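You operate a simulated robot arm through the tools that you are given. There is no shell and no other tool.

You run a simulated robot arm. Do the job below in one go: nothing can be reset, and whatever is moved stays where it is left.

TASK
Swap the binder's red pouch for the tickets one and shut the lever.
Fine: the red pouch goes on the post end of the desk; both holes go over the posts.

Only the result counts: the job must be done as asked and must still hold three seconds after the hand-in. Knocking over, shifting, dropping, spilling or breaking anything else fails it.

THE ROBOT
A 7-joint arm with a two-finger parallel gripper, fixed in place. Base frame: the origin is at the foot of the arm, x ahead of it, y to its left, z up; the work surface is at about z = 750. Readings come in mm, rad, newtons and seconds.
With the tool pointing down near the work surface it reaches from about 320 to 860 mm from the base axis. Its first joint turns from -2.897 to 2.897 rad. Payload 3.43 kg.
Tool frame: the origin (TCP) lies between the finger pads and is the grasp point; the fingertips stand 34 mm ahead of it; z points along the fingers, y is the line along which they close. Largest opening 128 mm; finger width 24, thickness 12; the body of the gripper, 48 by 130 mm, starts 96 mm behind the TCP.
Orientation is told as [roll, pitch, yaw] about the base's x, y, z axes, in that order, counted from this pose: with the fingers straight down and closing along the base's y, the tool's x points along the base's -x, its y along +y and its z along -z.

THE INTERFACE
- The arm moves only by the tool nudge_tool. Its argument "steps" is a list that holds one entry, the list of rows, each a list of 7 numbers: the turn, a rotation vector about the tool's x, y, z in rad, then the shift along the tool's x, y, z in mm, then the gripper command, from -1 (fully open) to 1 (shut), values between in proportion. In form: [[[ax, ay, az, x, y, z, hand], ...]]. A call has 1 to 20 rows; each row is the pose to reach, as a shift and turn from the pose commanded when the call began, along the tool's axes at that moment. Each row takes 0.2 s and may step no farther than 50 mm and 0.15 rad from the row before; otherwise, or with a gripper value out of range, the whole call is refused. Where a pose cannot be reached the arm comes as near as it can. A force on the tool above 40 N (or 10 N above the force at the start of the call, whichever is more), or a blocked arm, ends the call early, and 0.2 s more pass. The fingers move at their own pace (about 153 mm/s each) and stop on an object; they squeeze with about 21 N. The grip force told is the motor's: it shows also when the fingers shut on nothing. Time passes only in rows, and 0.2 s behind the last, so rows that repeat a pose let the fingers close. It gives the time, the measured TCP pose, the force on the tool (base axes), the opening and the grip force at its end, in the units of the frame above (readings bear some noise), with the torque about the TCP (base axes, N m) and any sound that the robot's microphone picked up.
- Cameras (640 x 400 px; columns grow to the right, rows downward): "scene" is fixed at [49.4, 648.9, 1485.4]; the picture's right is [-0.60, -0.80, 0.00], its down [-0.53, 0.40, -0.74] and it looks along [0.59, -0.45, -0.67] (base axes); focal length 366 px, centre (320, 200). "wrist" rides on the gripper at [76, -11, -160] in the tool frame; the picture's right is [0.15, 0.99, 0.00], its down [-0.88, 0.13, -0.46] and it looks along [-0.45, 0.07, 0.89] (tool axes); focal length 234 px, centre (320, 200). There is no depth. A picture from a camera that has moved, and an enlarged one, comes with that camera's place and axes in the base frame and with its lens.
- grab_frame(camera): a new picture of that camera. The clock stands still meanwhile.
- inspect(camera, box): a new picture of the part [left, top, right, bottom] of that camera's present view, enlarged. The clock stands still meanwhile.
- sign_off(): hands the job in; it is judged then, once.

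Places have to be worked out from the pictures, the camera data and where the tool is seen. Open the gripper and draw the arm clear of the work before you hand the job in, unless the task says otherwise.

The tools are called after ">>>" as a command line: name --argument value ..., lists and objects as JSON in quotes. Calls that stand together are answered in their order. nudge_tool: Moves the arm, as the interface text tells. Its arguments: {"type":"object","properties":{"steps":{"type":"array","items":{"type":"array","items":{"type":"array","items":{"type":"number"}}}}},"required":["steps"]} The other tools are called the same way: grab_frame (camera) takes a picture; inspect (camera, box) takes an enlarged picture of a part of a camera's view; sign_off () hands the job in.

At the start:

```text
clock: 0.0
tcp_pos: [574.0, 289.1, 1112.9]
orientation: [0.0, 0.001, 0.001]
wrist_force: [0.2, -0.6, -0.1]
moment: [0.01, 0.0, 0.01]
gripper_width: 127.9
grip_force: 0.0
```

scene: 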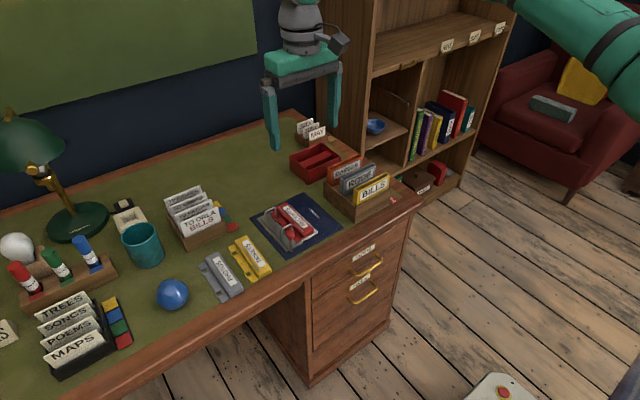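
wrist: 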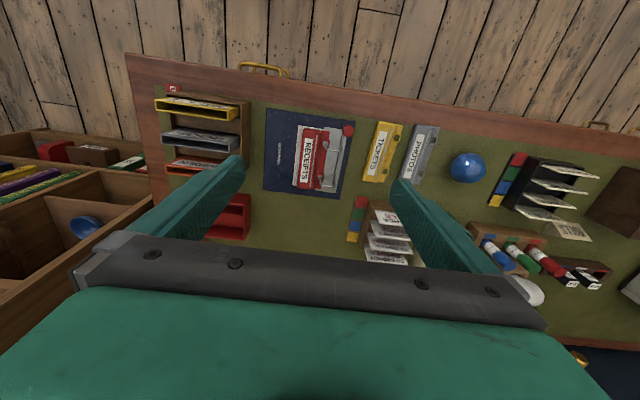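

I'll start by looking closely at the binder, the pouches and the desk ends, before moving anything.

>>> inspect --camera "scene" --box '[180, 170, 360, 310]'

>>> inspect --camera "wrist" --box '[240, 90, 460, 230]'

>>> inspect --camera "scene" --box '[280, 110, 440, 220]'

>>> inspect --camera "scene" --box '[0, 180, 200, 390]'

```text
2.86 times, centred on (270, 240) of scene
camera zoom: at [49.4, 648.9, 1485.4], right [-0.6, -0.8, 0.0], down [-0.53, 0.4, -0.74], along [0.59, -0.45, -0.67], focal length 1047 px, centre (463, 86)
```

zoom: 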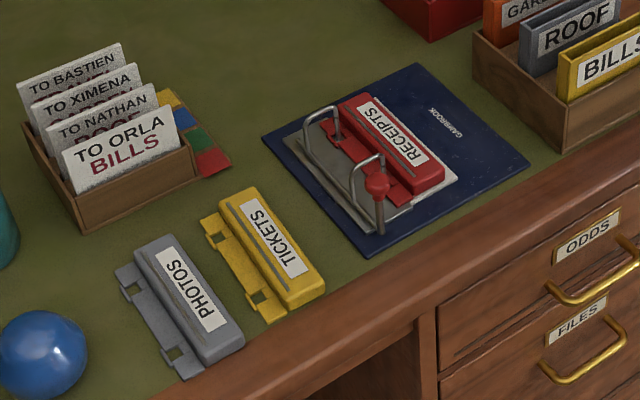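

```text
2.86 times, centred on (350, 160) of wrist
camera zoom: at [499.7, 277.4, 1272.8], right [-0.15, 0.99, 0.0], down [0.88, 0.13, 0.46], along [0.45, 0.07, -0.89], focal length 669 px, centre (234, 314)
```

zoom: 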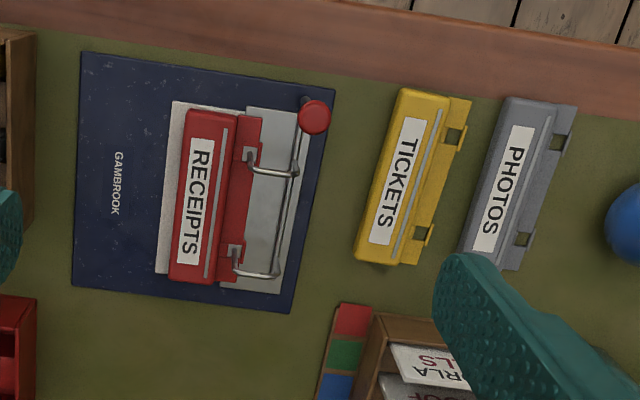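

```text
3.64 times, centred on (360, 165) of scene
camera zoom: at [49.4, 648.9, 1485.4], right [-0.6, -0.8, 0.0], down [-0.53, 0.4, -0.74], along [0.59, -0.45, -0.67], focal length 1333 px, centre (174, 327)
```

zoom: 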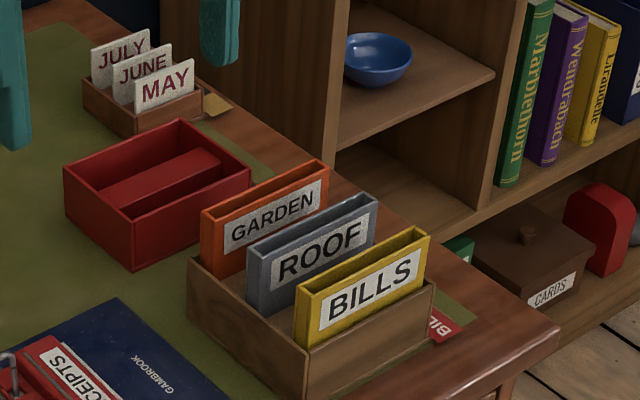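

```text
1.90 times, centred on (100, 285) of scene
camera zoom: at [49.4, 648.9, 1485.4], right [-0.6, -0.8, 0.0], down [-0.53, 0.4, -0.74], along [0.59, -0.45, -0.67], focal length 698 px, centre (739, 38)
```

zoom: 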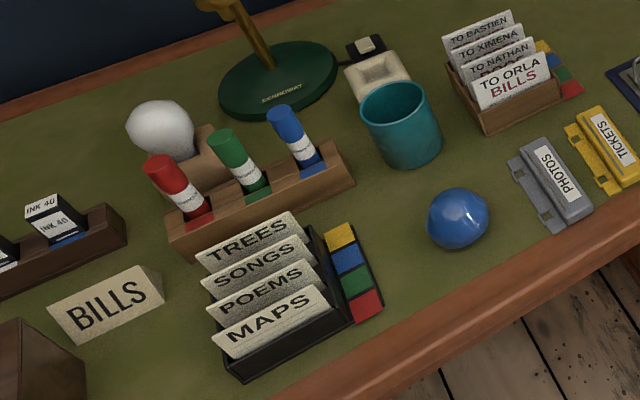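

The binder is at about (650, 275) with a red RECEIPTS pouch under closed arches; the lever is red-knobbed at the front. The tickets pouch is yellow. I don't know yet which desk end is the "post" end, so I'll move high and to the left to see that end.

>>> nudge_tool --steps '[[[0, 0, 0, 20, 45, 0, -1], [0, 0, 0, 40, 90, 0, -1], [0, 0, 0, 60, 135, 0, -1], [0, 0, 0, 80, 180, 0, -1], [0, 0, 0, 100, 225, 0, -1], [0, 0, 0, 120, 270, 0, -1], [0, 0, 0, 140, 315, 0, -1]]]'

>>> grab_frame --camera "wrist"

>>> grab_frame --camera "scene"

```text
clock: 1.6
tcp_pos: [438.5, 603.6, 1113.7]
orientation: [0.0, -0.001, -0.001]
wrist_force: [0.7, -0.6, 0.3]
moment: [0.04, 0.09, 0.03]
gripper_width: 127.7
grip_force: 0.0
```

```text
taken
camera wrist: at [363.2, 590.6, 1273.4], right [-0.14, 0.99, 0.0], down [0.88, 0.13, 0.46], along [0.45, 0.07, -0.89], focal length 234 px, centre (320, 200)
```

wrist: 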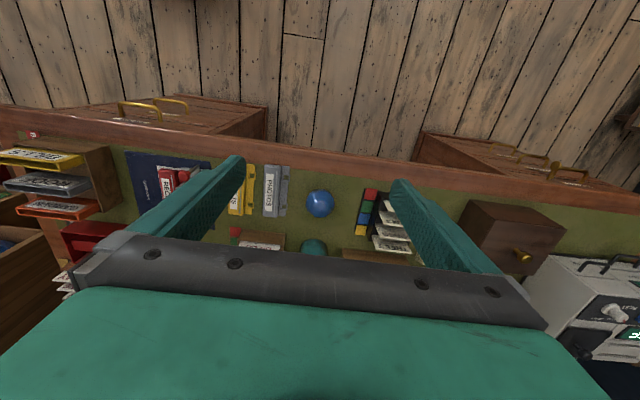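

```text
taken
```

scene: 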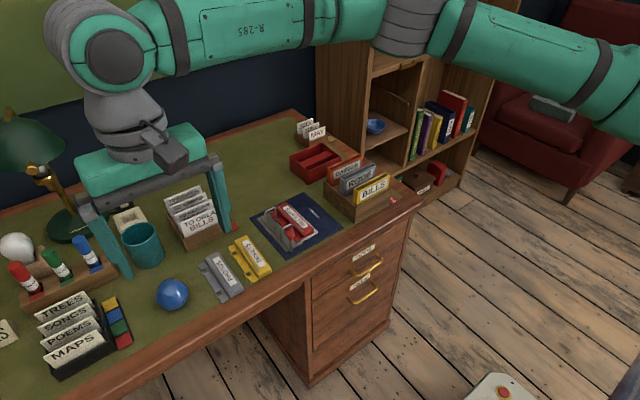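

The left end has a wooden drawer-chest and grey cases; I'll enlarge both ends of this view to find labels.

>>> inspect --camera "wrist" --box '[420, 120, 640, 360]'

>>> inspect --camera "wrist" --box '[0, 90, 240, 310]'

>>> inspect --camera "scene" --box '[300, 0, 520, 220]'

>>> inspect --camera "wrist" --box '[100, 90, 240, 150]'

```text
1.67 times, centred on (530, 240) of wrist
camera zoom: at [363.2, 590.6, 1273.4], right [-0.14, 0.99, 0.0], down [0.88, 0.13, 0.46], along [0.45, 0.07, -0.89], focal length 390 px, centre (-30, 133)
```

zoom: 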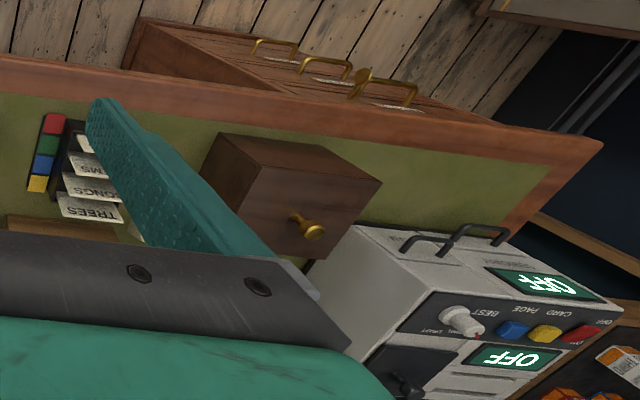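

```text
1.82 times, centred on (120, 200) of wrist
camera zoom: at [363.2, 590.6, 1273.4], right [-0.14, 0.99, 0.0], down [0.88, 0.13, 0.46], along [0.45, 0.07, -0.89], focal length 426 px, centre (684, 200)
```

zoom: 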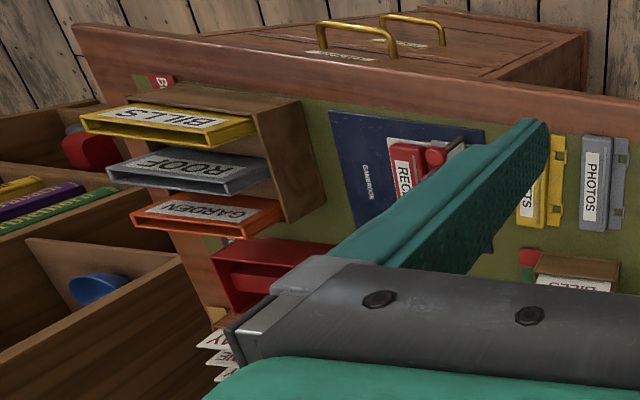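

```text
1.82 times, centred on (410, 110) of scene
camera zoom: at [49.4, 648.9, 1485.4], right [-0.6, -0.8, 0.0], down [-0.53, 0.4, -0.74], along [0.59, -0.45, -0.67], focal length 666 px, centre (156, 364)
```

zoom: 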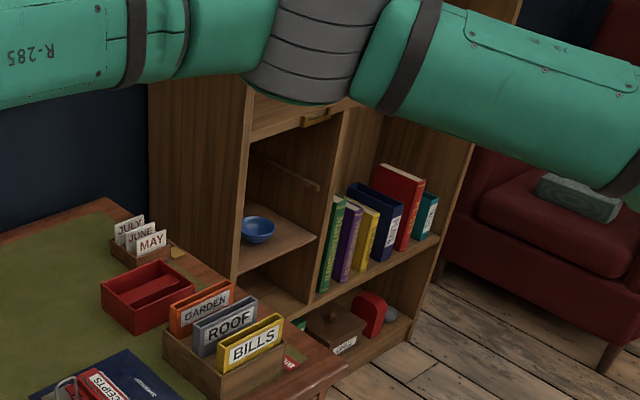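

```text
4.57 times, centred on (170, 120) of wrist
camera zoom: at [363.2, 590.6, 1273.4], right [-0.14, 0.99, 0.0], down [0.88, 0.13, 0.46], along [0.45, 0.07, -0.89], focal length 1070 px, centre (1006, 566)
```

zoom: 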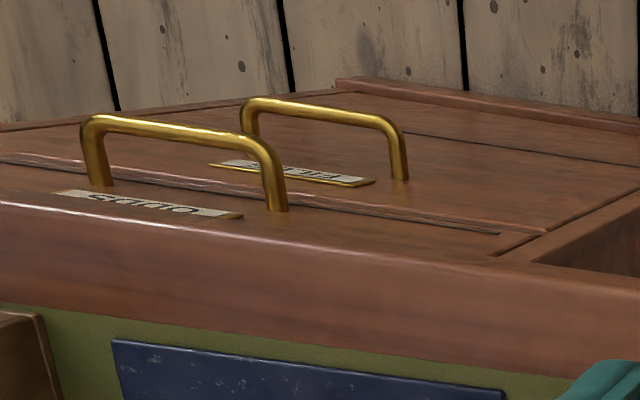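

I see a printer at the far left and bill files on the right, but no "POST" sign yet. There's a wedge sign at left and a small red tag at right, so I'll zoom in on those and every other label.

>>> inspect --camera "scene" --box '[370, 170, 440, 220]'

>>> inspect --camera "scene" --box '[280, 110, 350, 150]'

>>> inspect --camera "wrist" --box '[420, 120, 600, 200]'

>>> inspect --camera "wrist" --box '[10, 120, 60, 150]'

>>> inspect --camera "scene" --box '[0, 200, 80, 380]'

>>> inspect --camera "scene" --box '[160, 180, 240, 250]'

```text
8.00 times, centred on (405, 195) of scene
camera zoom: at [49.4, 648.9, 1485.4], right [-0.6, -0.8, 0.0], down [-0.53, 0.4, -0.74], along [0.59, -0.45, -0.67], focal length 2932 px, centre (-360, 240)
```

zoom: 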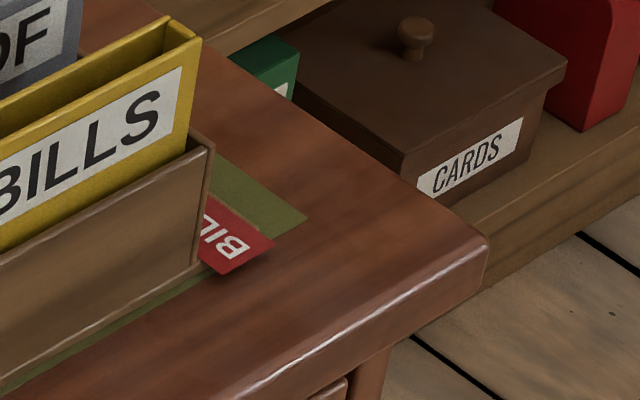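

```text
9.14 times, centred on (315, 130) of scene
camera zoom: at [49.4, 648.9, 1485.4], right [-0.6, -0.8, 0.0], down [-0.53, 0.4, -0.74], along [0.59, -0.45, -0.67], focal length 3350 px, centre (366, 840)
```

zoom: 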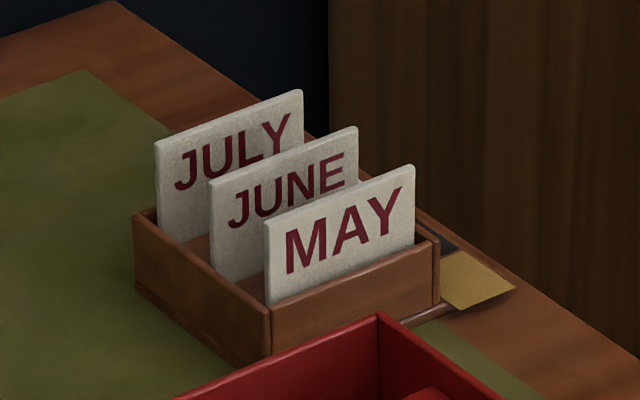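

```text
3.56 times, centred on (510, 160) of wrist
camera zoom: at [363.2, 590.6, 1273.4], right [-0.14, 0.99, 0.0], down [0.88, 0.13, 0.46], along [0.45, 0.07, -0.89], focal length 833 px, centre (-356, 342)
```

zoom: 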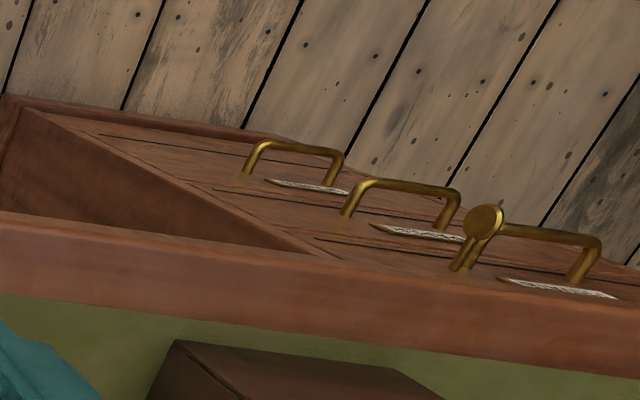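

```text
12.80 times, centred on (35, 135) of wrist
camera zoom: at [363.2, 590.6, 1273.4], right [-0.14, 0.99, 0.0], down [0.88, 0.13, 0.46], along [0.45, 0.07, -0.89], focal length 2997 px, centre (3968, 1032)
```

zoom: 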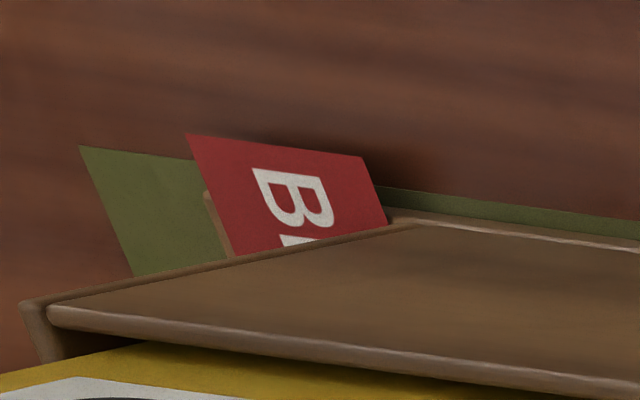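

```text
2.22 times, centred on (40, 290) of scene
camera zoom: at [49.4, 648.9, 1485.4], right [-0.6, -0.8, 0.0], down [-0.53, 0.4, -0.74], along [0.59, -0.45, -0.67], focal length 814 px, centre (942, 0)
```

zoom: 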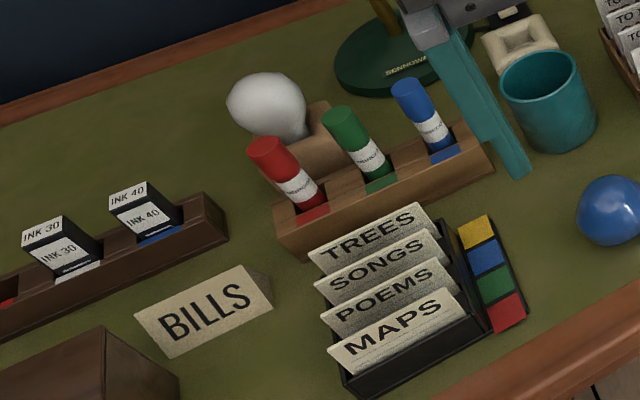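

```text
5.71 times, centred on (200, 215) of scene
camera zoom: at [49.4, 648.9, 1485.4], right [-0.6, -0.8, 0.0], down [-0.53, 0.4, -0.74], along [0.59, -0.45, -0.67], focal length 2094 px, centre (1006, 114)
```

zoom: 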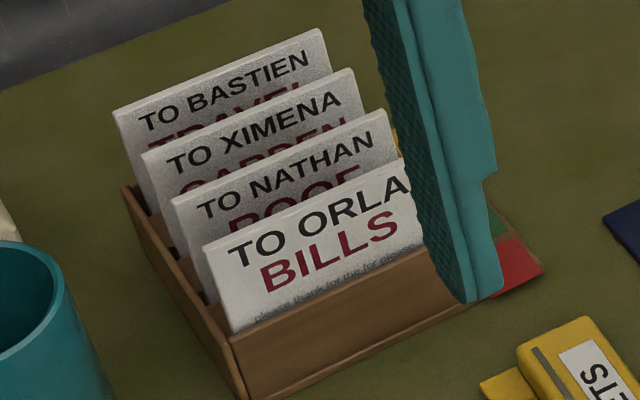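

No "POST" label so far. I'll swing to the right end for a top view of the red tray, the card box and anything hidden behind the files.

>>> nudge_tool --steps '[[[0, 0, 0, -5, -45, -3, -1], [0, 0, 0, -10, -90, -6, -1], [0, 0, 0, -15, -135, -9, -1], [0, 0, 0, -20, -180, -12, -1], [0, 0, 0, -25, -225, -15, -1], [0, 0, 0, -30, -270, -18, -1], [0, 0, 0, -35, -315, -21, -1], [0, 0, 0, -40, -360, -24, -1], [0, 0, 0, -45, -405, -27, -1], [0, 0, 0, -50, -450, -30, -1], [0, 0, 0, -55, -495, -33, -1]]]'

>>> grab_frame --camera "wrist"

>>> grab_frame --camera "scene"

```text
clock: 4.0
tcp_pos: [490.4, 110.3, 1147.0]
orientation: [0.001, -0.001, 0.002]
wrist_force: [-0.3, 1.4, -0.5]
moment: [0.0, 0.0, -0.03]
gripper_width: 128.4
grip_force: 0.0
```

```text
taken
camera wrist: at [414.6, 97.3, 1306.1], right [-0.15, 0.99, 0.0], down [0.88, 0.13, 0.46], along [0.45, 0.07, -0.89], focal length 234 px, centre (320, 200)
```

wrist: 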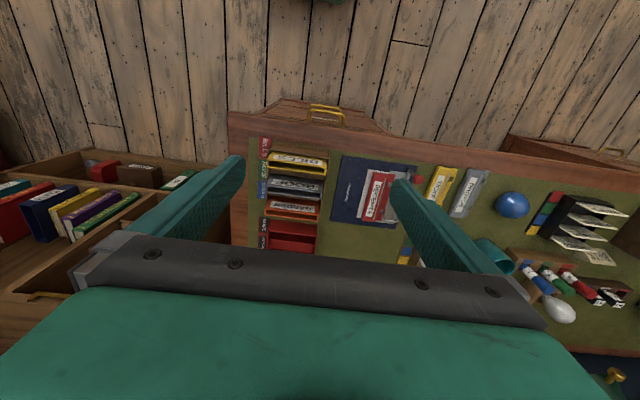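

```text
taken
```

scene: 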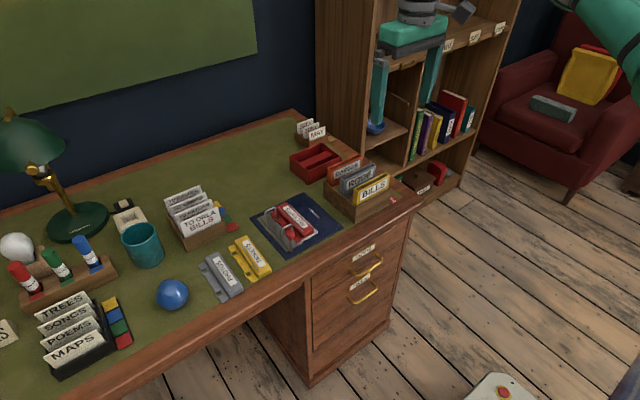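

>>> inspect --camera "wrist" --box '[225, 90, 385, 260]'

>>> inspect --camera "wrist" --box '[400, 140, 640, 400]'

>>> inspect --camera "wrist" --box '[0, 140, 230, 300]'

```text
2.35 times, centred on (305, 175) of wrist
camera zoom: at [414.6, 97.3, 1306.1], right [-0.15, 0.99, 0.0], down [0.88, 0.13, 0.46], along [0.45, 0.07, -0.89], focal length 551 px, centre (355, 259)
```

zoom: 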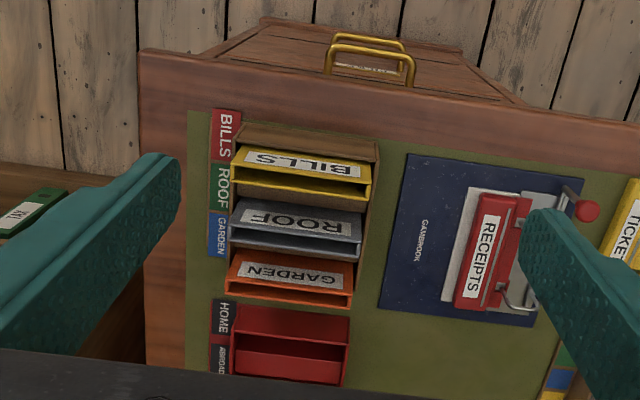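

```text
1.54 times, centred on (520, 270) of wrist
camera zoom: at [414.6, 97.3, 1306.1], right [-0.15, 0.99, 0.0], down [0.88, 0.13, 0.46], along [0.45, 0.07, -0.89], focal length 360 px, centre (12, 92)
```

zoom: 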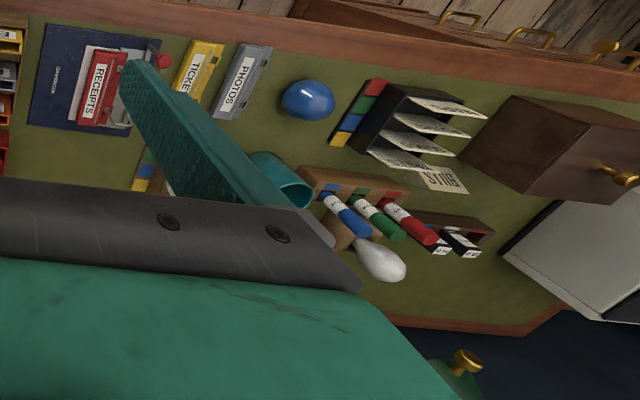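

```text
2.50 times, centred on (115, 220) of wrist
camera zoom: at [414.6, 97.3, 1306.1], right [-0.15, 0.99, 0.0], down [0.88, 0.13, 0.46], along [0.45, 0.07, -0.89], focal length 585 px, centre (832, 150)
```

zoom: 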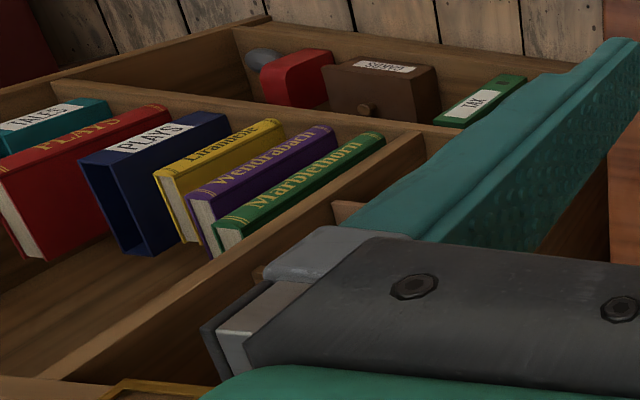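

The red tray on the right is marked HOME / ABROAD, so it is the post tray and the right (−y) end is the post end; the left end holds the printer. Next I go over the binder at z≈950 for a close look at the mechanism.

>>> nudge_tool --steps '[[[0, 0, 0, -20, 28, 30, -1], [0, 0, 0, -40, 55, 60, -1], [0, 0, 0, -60, 83, 95, -1], [0, 0, 0, -80, 110, 130, -1], [0, 0, 0, -100, 138, 165, -1], [0, 0, 0, -120, 165, 197, -1]]]'

>>> grab_frame --camera "wrist"

>>> inspect --camera "scene" --box '[220, 180, 350, 280]'

```text
clock: 5.4
tcp_pos: [608.6, 272.0, 949.5]
orientation: [-0.001, 0.0, 0.002]
wrist_force: [0.7, -1.1, 0.3]
moment: [0.02, 0.03, 0.0]
gripper_width: 127.9
grip_force: 0.0
```

```text
taken
camera wrist: at [533.5, 260.0, 1109.9], right [-0.15, 0.99, 0.0], down [0.88, 0.13, 0.46], along [0.45, 0.07, -0.89], focal length 234 px, centre (320, 200)
```

wrist: 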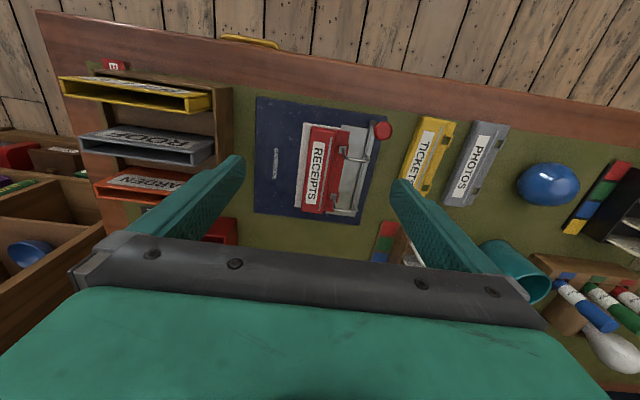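

```text
4.00 times, centred on (285, 230) of scene
camera zoom: at [49.4, 648.9, 1485.4], right [-0.6, -0.8, 0.0], down [-0.53, 0.4, -0.74], along [0.59, -0.45, -0.67], focal length 1466 px, centre (460, 80)
```

zoom: 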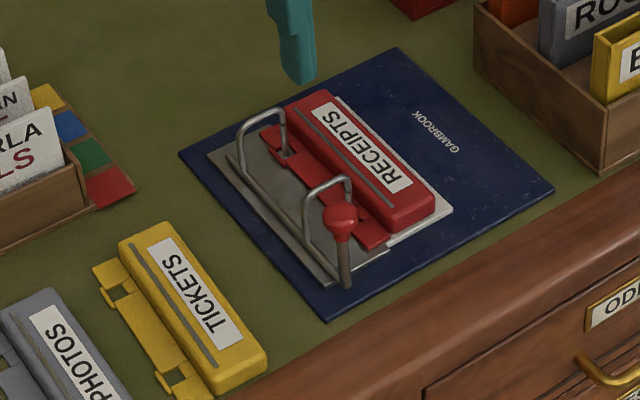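

>>> inspect --camera "wrist" --box '[240, 90, 400, 230]'

>>> inspect --camera "wrist" --box '[390, 100, 520, 220]'

>>> inspect --camera "scene" --box '[255, 190, 335, 260]'

```text
2.86 times, centred on (320, 160) of wrist
camera zoom: at [533.5, 260.0, 1109.9], right [-0.15, 0.99, 0.0], down [0.88, 0.13, 0.46], along [0.45, 0.07, -0.89], focal length 669 px, centre (320, 314)
```

zoom: 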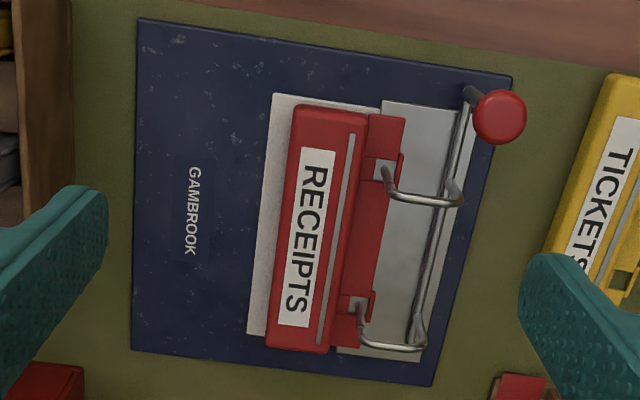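

```text
3.33 times, centred on (455, 160) of wrist
camera zoom: at [533.5, 260.0, 1109.9], right [-0.15, 0.99, 0.0], down [0.88, 0.13, 0.46], along [0.45, 0.07, -0.89], focal length 781 px, centre (-130, 333)
```

zoom: 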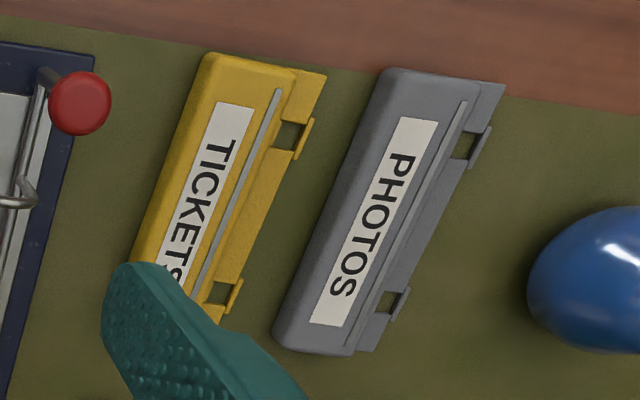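

```text
5.71 times, centred on (295, 225) of scene
camera zoom: at [49.4, 648.9, 1485.4], right [-0.6, -0.8, 0.0], down [-0.53, 0.4, -0.74], along [0.59, -0.45, -0.67], focal length 2094 px, centre (463, 57)
```

zoom: 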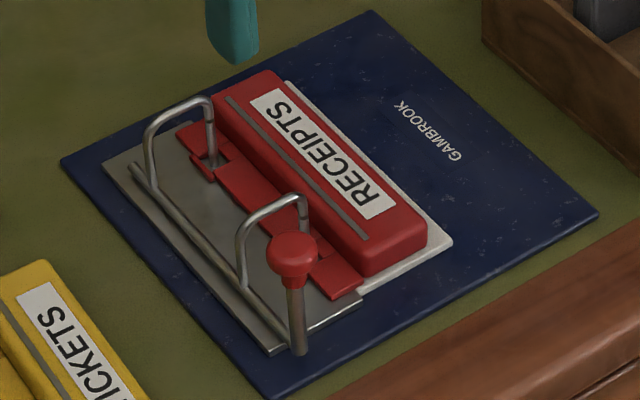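

The geometry is consistent in both cameras. The binder board is axis-aligned, x 566–755 and y 175–363. The hinge rod is at y≈343, with holes at (620, 306) and (699, 306), and the lever knob is upright at about (576, 343, 823). Pushing the knob toward +y should swing the arches up and open, so I close the fingers and come down on its −y side.

>>> nudge_tool --steps '[[[0, 0, 0, 18, 15, 25, 1], [0, 0, 0, 37, 32, 50, 1], [0, 0, 0, 37, 32, 80, 1], [0, 0, 0, 37, 32, 100, 1], [0, 0, 0, 37, 32, 113, 1]]]'

>>> inspect --camera "scene" --box '[220, 180, 350, 280]'

>>> grab_frame --camera "wrist"

```text
clock: 6.6
tcp_pos: [573.1, 305.8, 837.6]
orientation: [-0.001, 0.0, -0.002]
wrist_force: [0.3, -0.2, -0.2]
moment: [0.01, 0.0, 0.04]
gripper_width: 0.0
grip_force: 20.6
```

```text
4.00 times, centred on (285, 230) of scene
camera zoom: at [49.4, 648.9, 1485.4], right [-0.6, -0.8, 0.0], down [-0.53, 0.4, -0.74], along [0.59, -0.45, -0.67], focal length 1466 px, centre (460, 80)
```

zoom: 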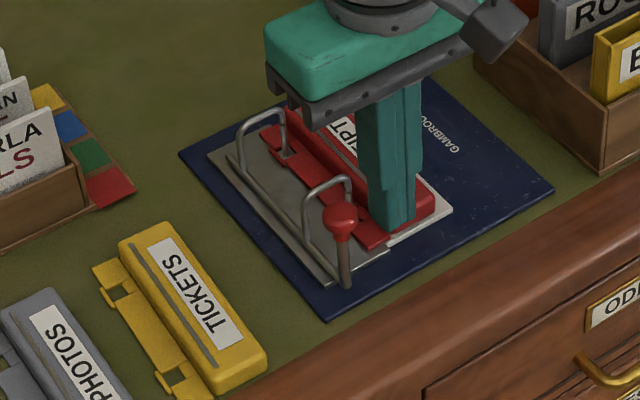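

```text
taken
camera wrist: at [497.5, 294.1, 996.8], right [-0.15, 0.99, 0.0], down [0.88, 0.13, 0.46], along [0.45, 0.07, -0.89], focal length 234 px, centre (320, 200)
```

wrist: 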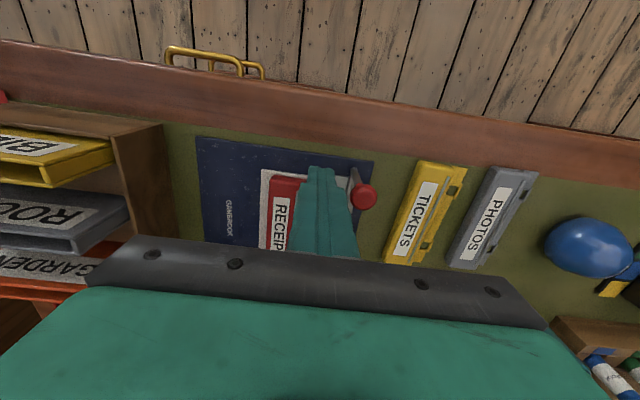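

The fingers are closed beside the knob on its −y side with clearance. I push gently toward +y in small steps and watch the force.

>>> nudge_tool --steps '[[[0, 0, 0, 0, 10, 0, 1], [0, 0, 0, 0, 18, 0, 1], [0, 0, 0, 0, 26, 0, 1], [0, 0, 0, 0, 34, 0, 1], [0, 0, 0, 0, 42, 0, 1], [0, 0, 0, 0, 50, 0, 1]]]'

>>> inspect --camera "scene" --box '[220, 180, 350, 280]'

```text
clock: 8.0
tcp_pos: [572.7, 356.7, 836.6]
orientation: [-0.001, 0.001, 0.0]
wrist_force: [-0.5, -1.3, -0.6]
moment: [-0.04, -0.01, 0.0]
gripper_width: 0.0
grip_force: 20.8
```

```text
4.00 times, centred on (285, 230) of scene
camera zoom: at [49.4, 648.9, 1485.4], right [-0.6, -0.8, 0.0], down [-0.53, 0.4, -0.74], along [0.59, -0.45, -0.67], focal length 1466 px, centre (460, 80)
```

zoom: 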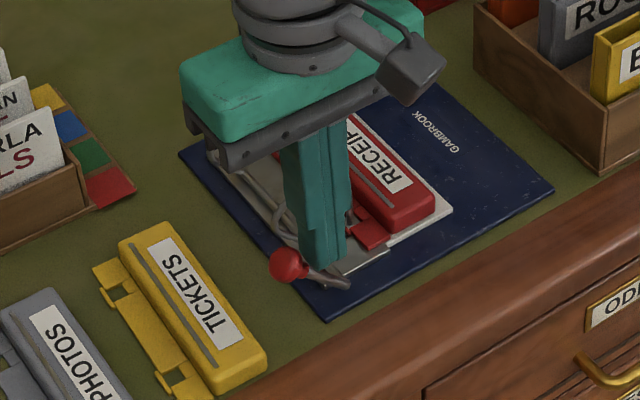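

The lever moves easily (about 40°) with almost no force, and the arches lift with it. I'll continue along the arc, lowering a bit.

>>> nudge_tool --steps '[[[0, 0, 0, 0, 6, 3, 1], [0, 0, 0, 0, 12, 6, 1], [0, 0, 0, 0, 18, 10, 1]]]'

>>> inspect --camera "scene" --box '[220, 180, 350, 280]'

>>> inspect --camera "wrist" --box '[220, 120, 480, 280]'

```text
clock: 8.8
tcp_pos: [571.7, 376.9, 829.5]
orientation: [0.006, -0.003, 0.0]
wrist_force: [-2.4, -3.8, 52.2]
moment: [0.41, -0.01, 0.05]
gripper_width: 0.0
grip_force: 21.4
```

```text
4.00 times, centred on (285, 230) of scene
camera zoom: at [49.4, 648.9, 1485.4], right [-0.6, -0.8, 0.0], down [-0.53, 0.4, -0.74], along [0.59, -0.45, -0.67], focal length 1466 px, centre (460, 80)
```

zoom: 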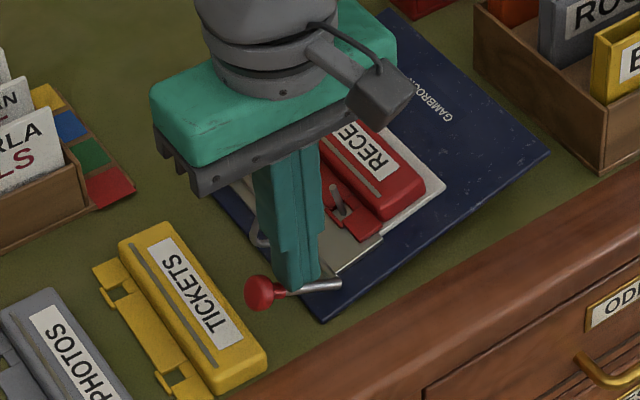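

```text
2.46 times, centred on (350, 200) of wrist
camera zoom: at [497.9, 363.9, 988.9], right [-0.15, 0.99, 0.0], down [0.88, 0.13, 0.46], along [0.45, 0.07, -0.89], focal length 576 px, centre (246, 200)
```

zoom: 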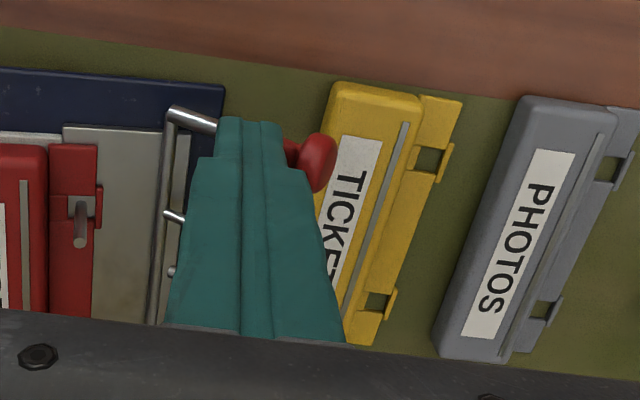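

The force reads 52 N up and the board's far side seems to have lifted: I was pressing past the lever's stop. I'll back straight up now.

>>> nudge_tool --steps '[[[0, 0, 0, 0, -2, -8, 1], [0, 0, 0, 0, -6, -20, 1], [0, 0, 0, 0, -10, -50, 1], [0, 0, 0, 0, -10, -90, 1]]]'

>>> inspect --camera "scene" --box '[220, 180, 350, 280]'

>>> grab_frame --camera "wrist"

```text
clock: 9.8
tcp_pos: [572.6, 366.4, 914.9]
orientation: [0.0, -0.001, 0.0]
wrist_force: [0.0, -0.7, -0.9]
moment: [-0.03, 0.05, 0.05]
gripper_width: 0.1
grip_force: 20.7
```

```text
4.00 times, centred on (285, 230) of scene
camera zoom: at [49.4, 648.9, 1485.4], right [-0.6, -0.8, 0.0], down [-0.53, 0.4, -0.74], along [0.59, -0.45, -0.67], focal length 1466 px, centre (460, 80)
```

zoom: 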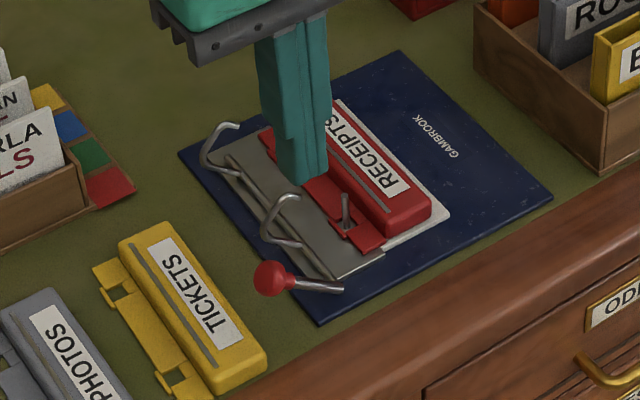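

```text
taken
camera wrist: at [497.7, 353.6, 1074.9], right [-0.15, 0.99, 0.0], down [0.88, 0.13, 0.46], along [0.45, 0.07, -0.89], focal length 234 px, centre (320, 200)
```

wrist: 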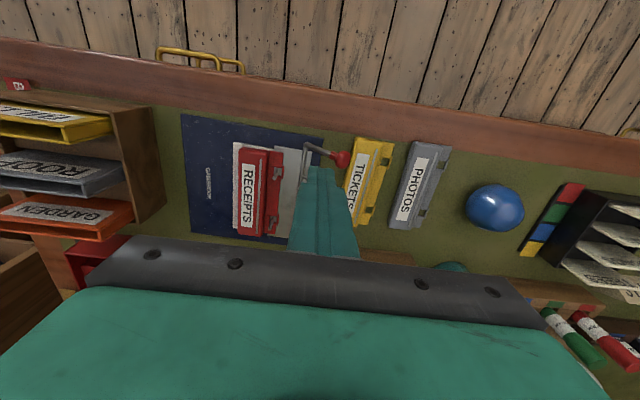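

The board has dropped flat again, close to where it was. The lever stays open and the fixed posts are now exposed. I'll move above the red pouch and open to re-measure everything.

>>> nudge_tool --steps '[[[0, 0, 0, 0, -30, -20, -1], [0, 0, 0, -15, -60, -20, -1], [0, 0, 0, -30, -93, -20, -1], [0, 0, 0, -40, -93, -20, -1]]]'

>>> grab_frame --camera "wrist"

>>> inspect --camera "wrist" --box '[230, 80, 470, 230]'

>>> inspect --camera "scene" --box '[255, 190, 335, 260]'

```text
clock: 10.8
tcp_pos: [613.4, 274.3, 936.6]
orientation: [0.001, 0.0, -0.001]
wrist_force: [-0.1, -0.2, -0.3]
moment: [-0.03, -0.01, 0.03]
gripper_width: 128.1
grip_force: 0.0
```

```text
taken
camera wrist: at [538.4, 261.4, 1096.7], right [-0.15, 0.99, 0.0], down [0.88, 0.13, 0.46], along [0.45, 0.07, -0.89], focal length 234 px, centre (320, 200)
```

wrist: 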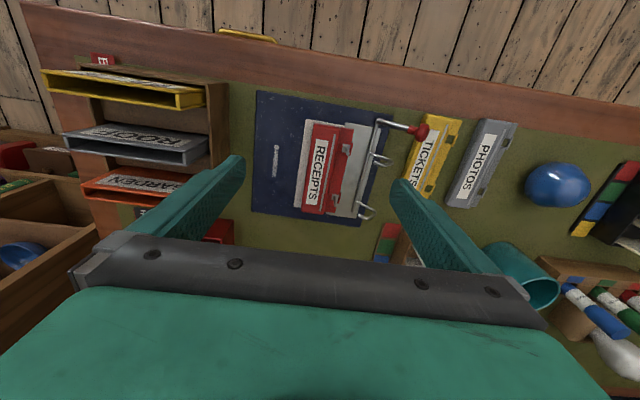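

```text
2.67 times, centred on (350, 155) of wrist
camera zoom: at [538.4, 261.4, 1096.7], right [-0.15, 0.99, 0.0], down [0.88, 0.13, 0.46], along [0.45, 0.07, -0.89], focal length 624 px, centre (240, 320)
```

zoom: 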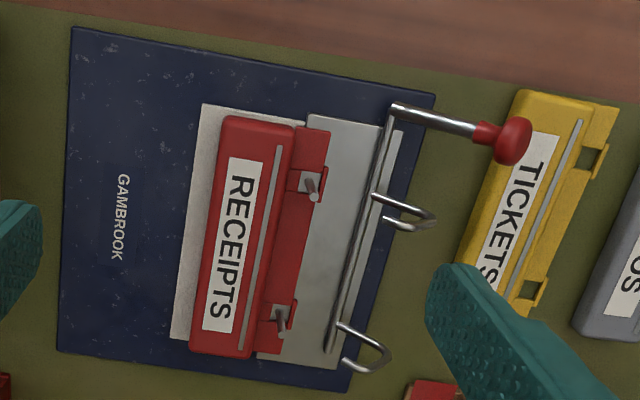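

```text
5.71 times, centred on (295, 225) of scene
camera zoom: at [49.4, 648.9, 1485.4], right [-0.6, -0.8, 0.0], down [-0.53, 0.4, -0.74], along [0.59, -0.45, -0.67], focal length 2094 px, centre (463, 57)
```

zoom: 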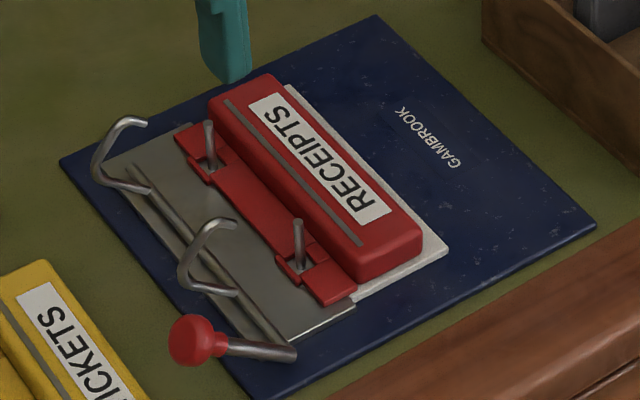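

With the lever open the binder reads about 0.02 rad and 3–5 mm off its original place. The red pouch body spans x 590–724 and y 259–294.5, so its centre is (657, 276.5). I go above it half-open, with a tiny yaw, and check alignment before descending.

>>> nudge_tool --steps '[[[0, 0, 0.008, -20, 1, 30, 0], [0, 0, 0.015, -43.6, 2.2, 60, 0], [0, 0, 0.015, -43.6, 2.2, 95, 0], [0, 0, 0.015, -43.6, 2.2, 105, 0]]]'

>>> grab_frame --camera "wrist"

>>> inspect --camera "scene" --box '[220, 160, 350, 260]'

```text
clock: 11.8
tcp_pos: [657.9, 274.0, 830.9]
orientation: [0.001, 0.0, -0.017]
wrist_force: [0.1, -0.1, 0.7]
moment: [-0.02, 0.02, 0.02]
gripper_width: 63.8
grip_force: 0.2
```

```text
taken
camera wrist: at [582.3, 263.2, 990.4], right [-0.13, 0.99, 0.0], down [0.88, 0.12, 0.46], along [0.45, 0.06, -0.89], focal length 234 px, centre (320, 200)
```

wrist: 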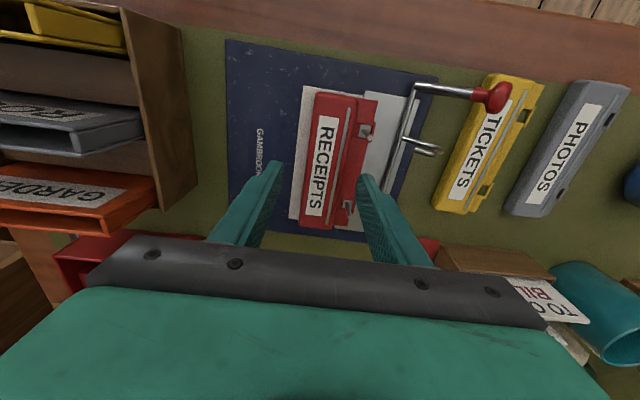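

```text
4.00 times, centred on (285, 210) of scene
camera zoom: at [49.4, 648.9, 1485.4], right [-0.6, -0.8, 0.0], down [-0.53, 0.4, -0.74], along [0.59, -0.45, -0.67], focal length 1466 px, centre (460, 160)
```

zoom: 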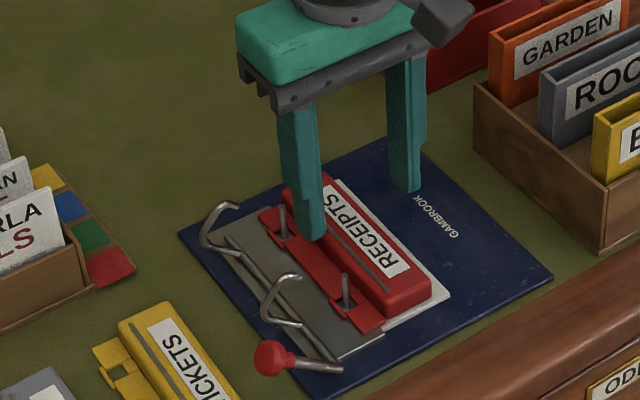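

The descent axis should land at pixel (320, 169) at body height; I enlarge to check the body's edges there.

>>> inspect --camera "wrist" --box '[260, 80, 420, 240]'

```text
2.50 times, centred on (340, 160) of wrist
camera zoom: at [582.3, 263.2, 990.4], right [-0.13, 0.99, 0.0], down [0.88, 0.12, 0.46], along [0.45, 0.06, -0.89], focal length 585 px, centre (270, 300)
```

zoom: 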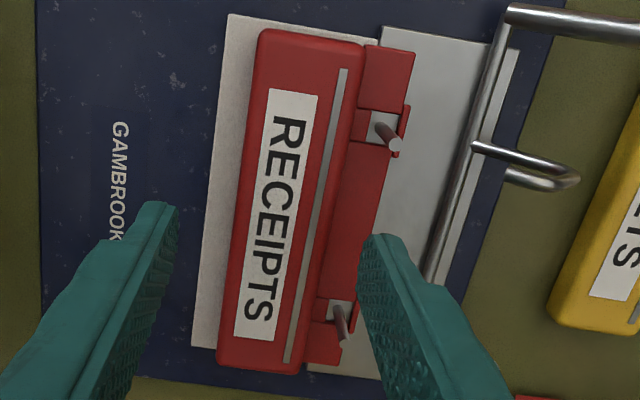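

The body's centre is about 5 mm farther +y and 2 mm farther +x than the descent axis; yaw matches. I correct that, descend until the tips are at about z 763, and close.

>>> nudge_tool --steps '[[[0, 0, 0, -2, 5, 0, 0], [0, 0, 0, -2, 5, 12, 0], [0, 0, 0, -2, 5, 24, 0], [0, 0, 0, -2, 5, 33, 0]]]'

>>> inspect --camera "wrist" --box '[220, 60, 420, 240]'

>>> inspect --camera "scene" --box '[250, 180, 350, 260]'

```text
clock: 12.8
tcp_pos: [658.4, 278.1, 797.9]
orientation: [0.0, 0.0, -0.015]
wrist_force: [0.5, 0.2, -1.5]
moment: [0.0, 0.01, -0.02]
gripper_width: 64.0
grip_force: 0.0
```

```text
2.22 times, centred on (320, 150) of wrist
camera zoom: at [583.0, 267.2, 957.7], right [-0.13, 0.99, 0.0], down [0.88, 0.12, 0.46], along [0.45, 0.06, -0.89], focal length 520 px, centre (320, 311)
```

zoom: 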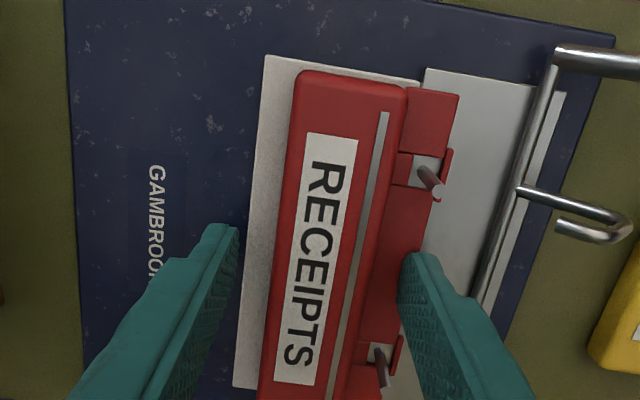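

```text
5.00 times, centred on (300, 220) of scene
camera zoom: at [49.4, 648.9, 1485.4], right [-0.6, -0.8, 0.0], down [-0.53, 0.4, -0.74], along [0.59, -0.45, -0.67], focal length 1832 px, centre (420, 100)
```

zoom: 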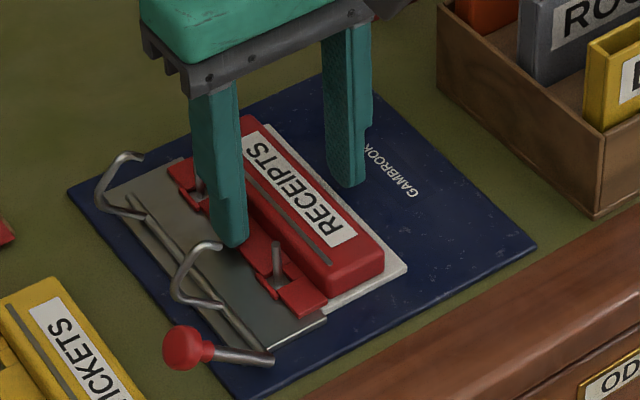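

Gaps to the body look nearly even, with about 1 mm left to shift toward +y. I close on the body.

>>> nudge_tool --steps '[[[0, 0, 0, 0, 1, 0, 0], [0, 0, 0, 0, 1, 0, 0.3], [0, 0, 0, 0, 1, 0, 0.45], [0, 0, 0, 0, 1, 0, 1], [0, 0, 0, 0, 1, 0, 1], [0, 0, 0, 0, 1, 0, 1]]]'

>>> inspect --camera "wrist" --box '[220, 60, 420, 240]'

>>> inspect --camera "scene" --box '[250, 180, 350, 260]'

```text
clock: 14.2
tcp_pos: [658.9, 278.2, 799.6]
orientation: [0.0, 0.001, -0.016]
wrist_force: [-0.2, -0.5, -0.3]
moment: [0.02, 0.02, 0.01]
gripper_width: 37.5
grip_force: 20.8
```

```text
2.22 times, centred on (320, 150) of wrist
camera zoom: at [583.2, 268.2, 958.1], right [-0.13, 0.99, 0.0], down [0.88, 0.12, 0.46], along [0.45, 0.06, -0.89], focal length 520 px, centre (320, 311)
```

zoom: 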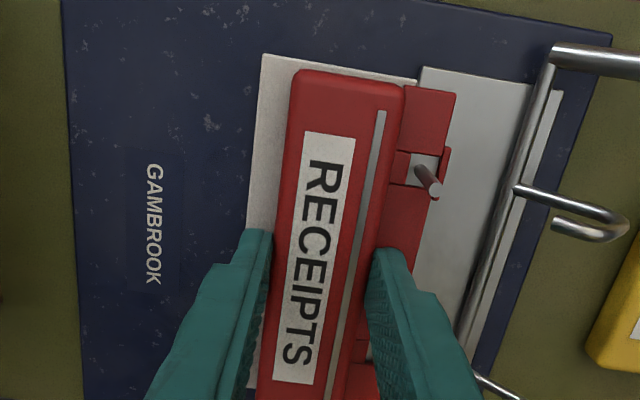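

```text
5.00 times, centred on (300, 220) of scene
camera zoom: at [49.4, 648.9, 1485.4], right [-0.6, -0.8, 0.0], down [-0.53, 0.4, -0.74], along [0.59, -0.45, -0.67], focal length 1832 px, centre (420, 100)
```

zoom: 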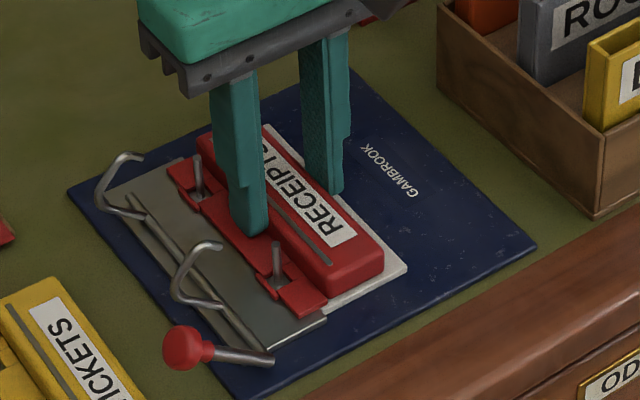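

Gripped: width 37.5 mm, with both holes still around their posts. This TCP pose, commanded at about (657.6, 279.3, 797.9) with yaw −0.015, is my reference for the new pouch. I lift straight up slowly.

>>> nudge_tool --steps '[[[0, 0, 0, 0, 0, -6, 1], [0, 0, 0, 0, 0, -14, 1], [0, 0, 0, 0, 0, -24, 1], [0, 0, 0, 0, 0, -36, 1], [0, 0, 0, 0, 0, -50, 1], [0, 0, 0, 0, 0, -70, 1], [0, 0, 0, 0, 0, -90, 1]]]'

>>> grab_frame --camera "wrist"

>>> inspect --camera "scene" --box '[220, 140, 360, 260]'

```text
clock: 15.8
tcp_pos: [657.3, 279.6, 887.1]
orientation: [0.0, 0.0, -0.014]
wrist_force: [-0.5, 0.9, 0.4]
moment: [0.02, 0.03, 0.02]
gripper_width: 0.0
grip_force: 20.7
```

```text
taken
camera wrist: at [582.6, 268.0, 1046.9], right [-0.13, 0.99, 0.0], down [0.88, 0.12, 0.46], along [0.45, 0.06, -0.89], focal length 234 px, centre (320, 200)
```

wrist: 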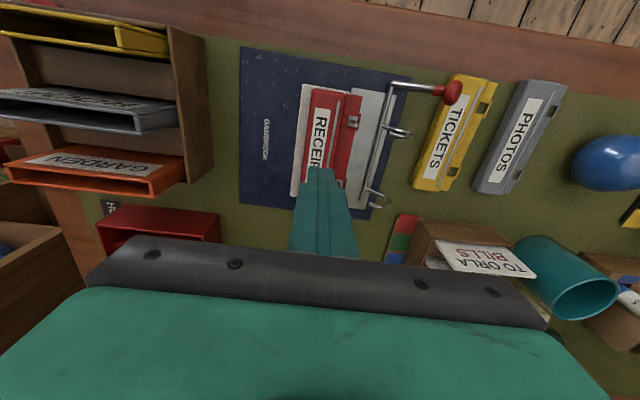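

```text
3.33 times, centred on (290, 200) of scene
camera zoom: at [49.4, 648.9, 1485.4], right [-0.6, -0.8, 0.0], down [-0.53, 0.4, -0.74], along [0.59, -0.45, -0.67], focal length 1222 px, centre (420, 200)
```

zoom: 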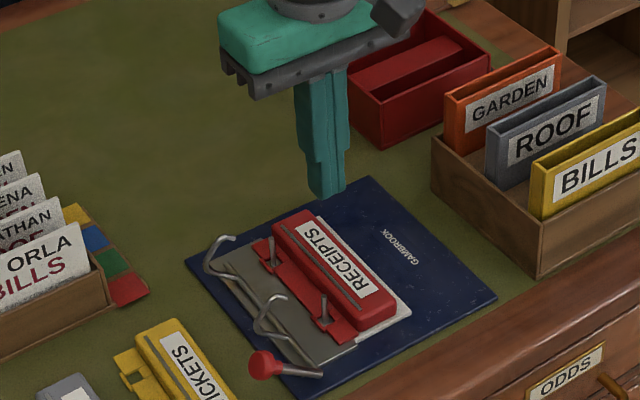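

The fingers slipped off and shut on nothing, and the pouch is still on its posts, undisturbed. My grip was too shallow: I now put the body top at only z≈771. I'll re-open, go back down over the same spot and feel for the bottom in small steps.

>>> nudge_tool --steps '[[[0, 0, 0, 0, 0, 0, 0], [0, 0, 0, 0, 0, 25, 0], [0, 0, 0, 0, 0, 50, 0], [0, 0, 0, 0, 0, 75, 0], [0, 0, 0, 0, 0, 88, 0], [0, 0, 0, 0, 0, 92, 0], [0, 0, 0, 0, 0, 94, 0]]]'

>>> inspect --camera "scene" --box '[250, 180, 350, 260]'

>>> inspect --camera "wrist" --box '[220, 60, 420, 240]'

```text
clock: 17.6
tcp_pos: [658.8, 280.9, 798.2]
orientation: [0.004, -0.004, -0.013]
wrist_force: [-1.1, -1.4, 8.4]
moment: [0.28, 0.08, 0.1]
gripper_width: 63.8
grip_force: 0.1
stopped in row 7: the force on the tool passed its limit at 41 N (the readings are from after the stop); the commanded pose is now the measured one
```

```text
5.00 times, centred on (300, 220) of scene
camera zoom: at [49.4, 648.9, 1485.4], right [-0.6, -0.8, 0.0], down [-0.53, 0.4, -0.74], along [0.59, -0.45, -0.67], focal length 1832 px, centre (420, 100)
```

zoom: 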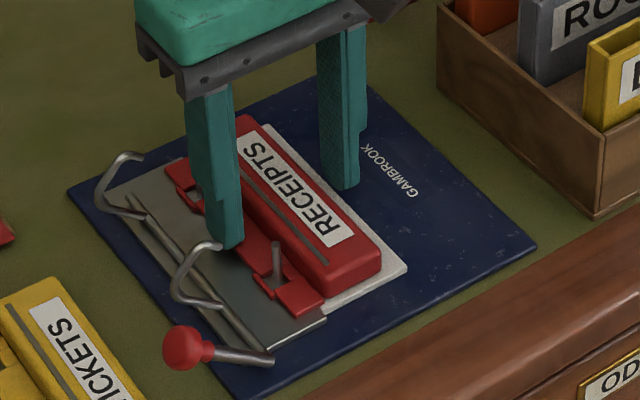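

```text
2.22 times, centred on (320, 150) of wrist
camera zoom: at [583.2, 269.5, 957.0], right [-0.13, 0.99, 0.0], down [0.88, 0.12, 0.46], along [0.45, 0.06, -0.89], focal length 520 px, centre (320, 311)
```

zoom: 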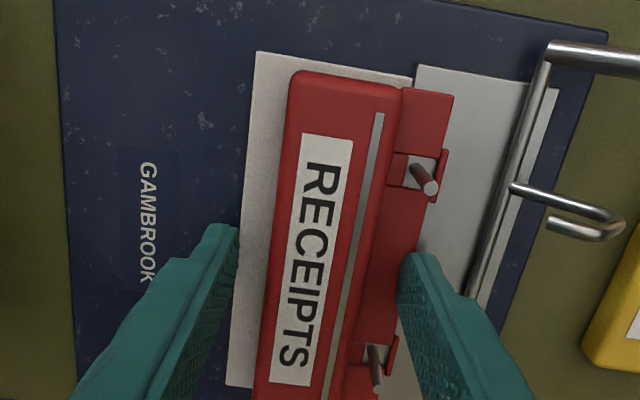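

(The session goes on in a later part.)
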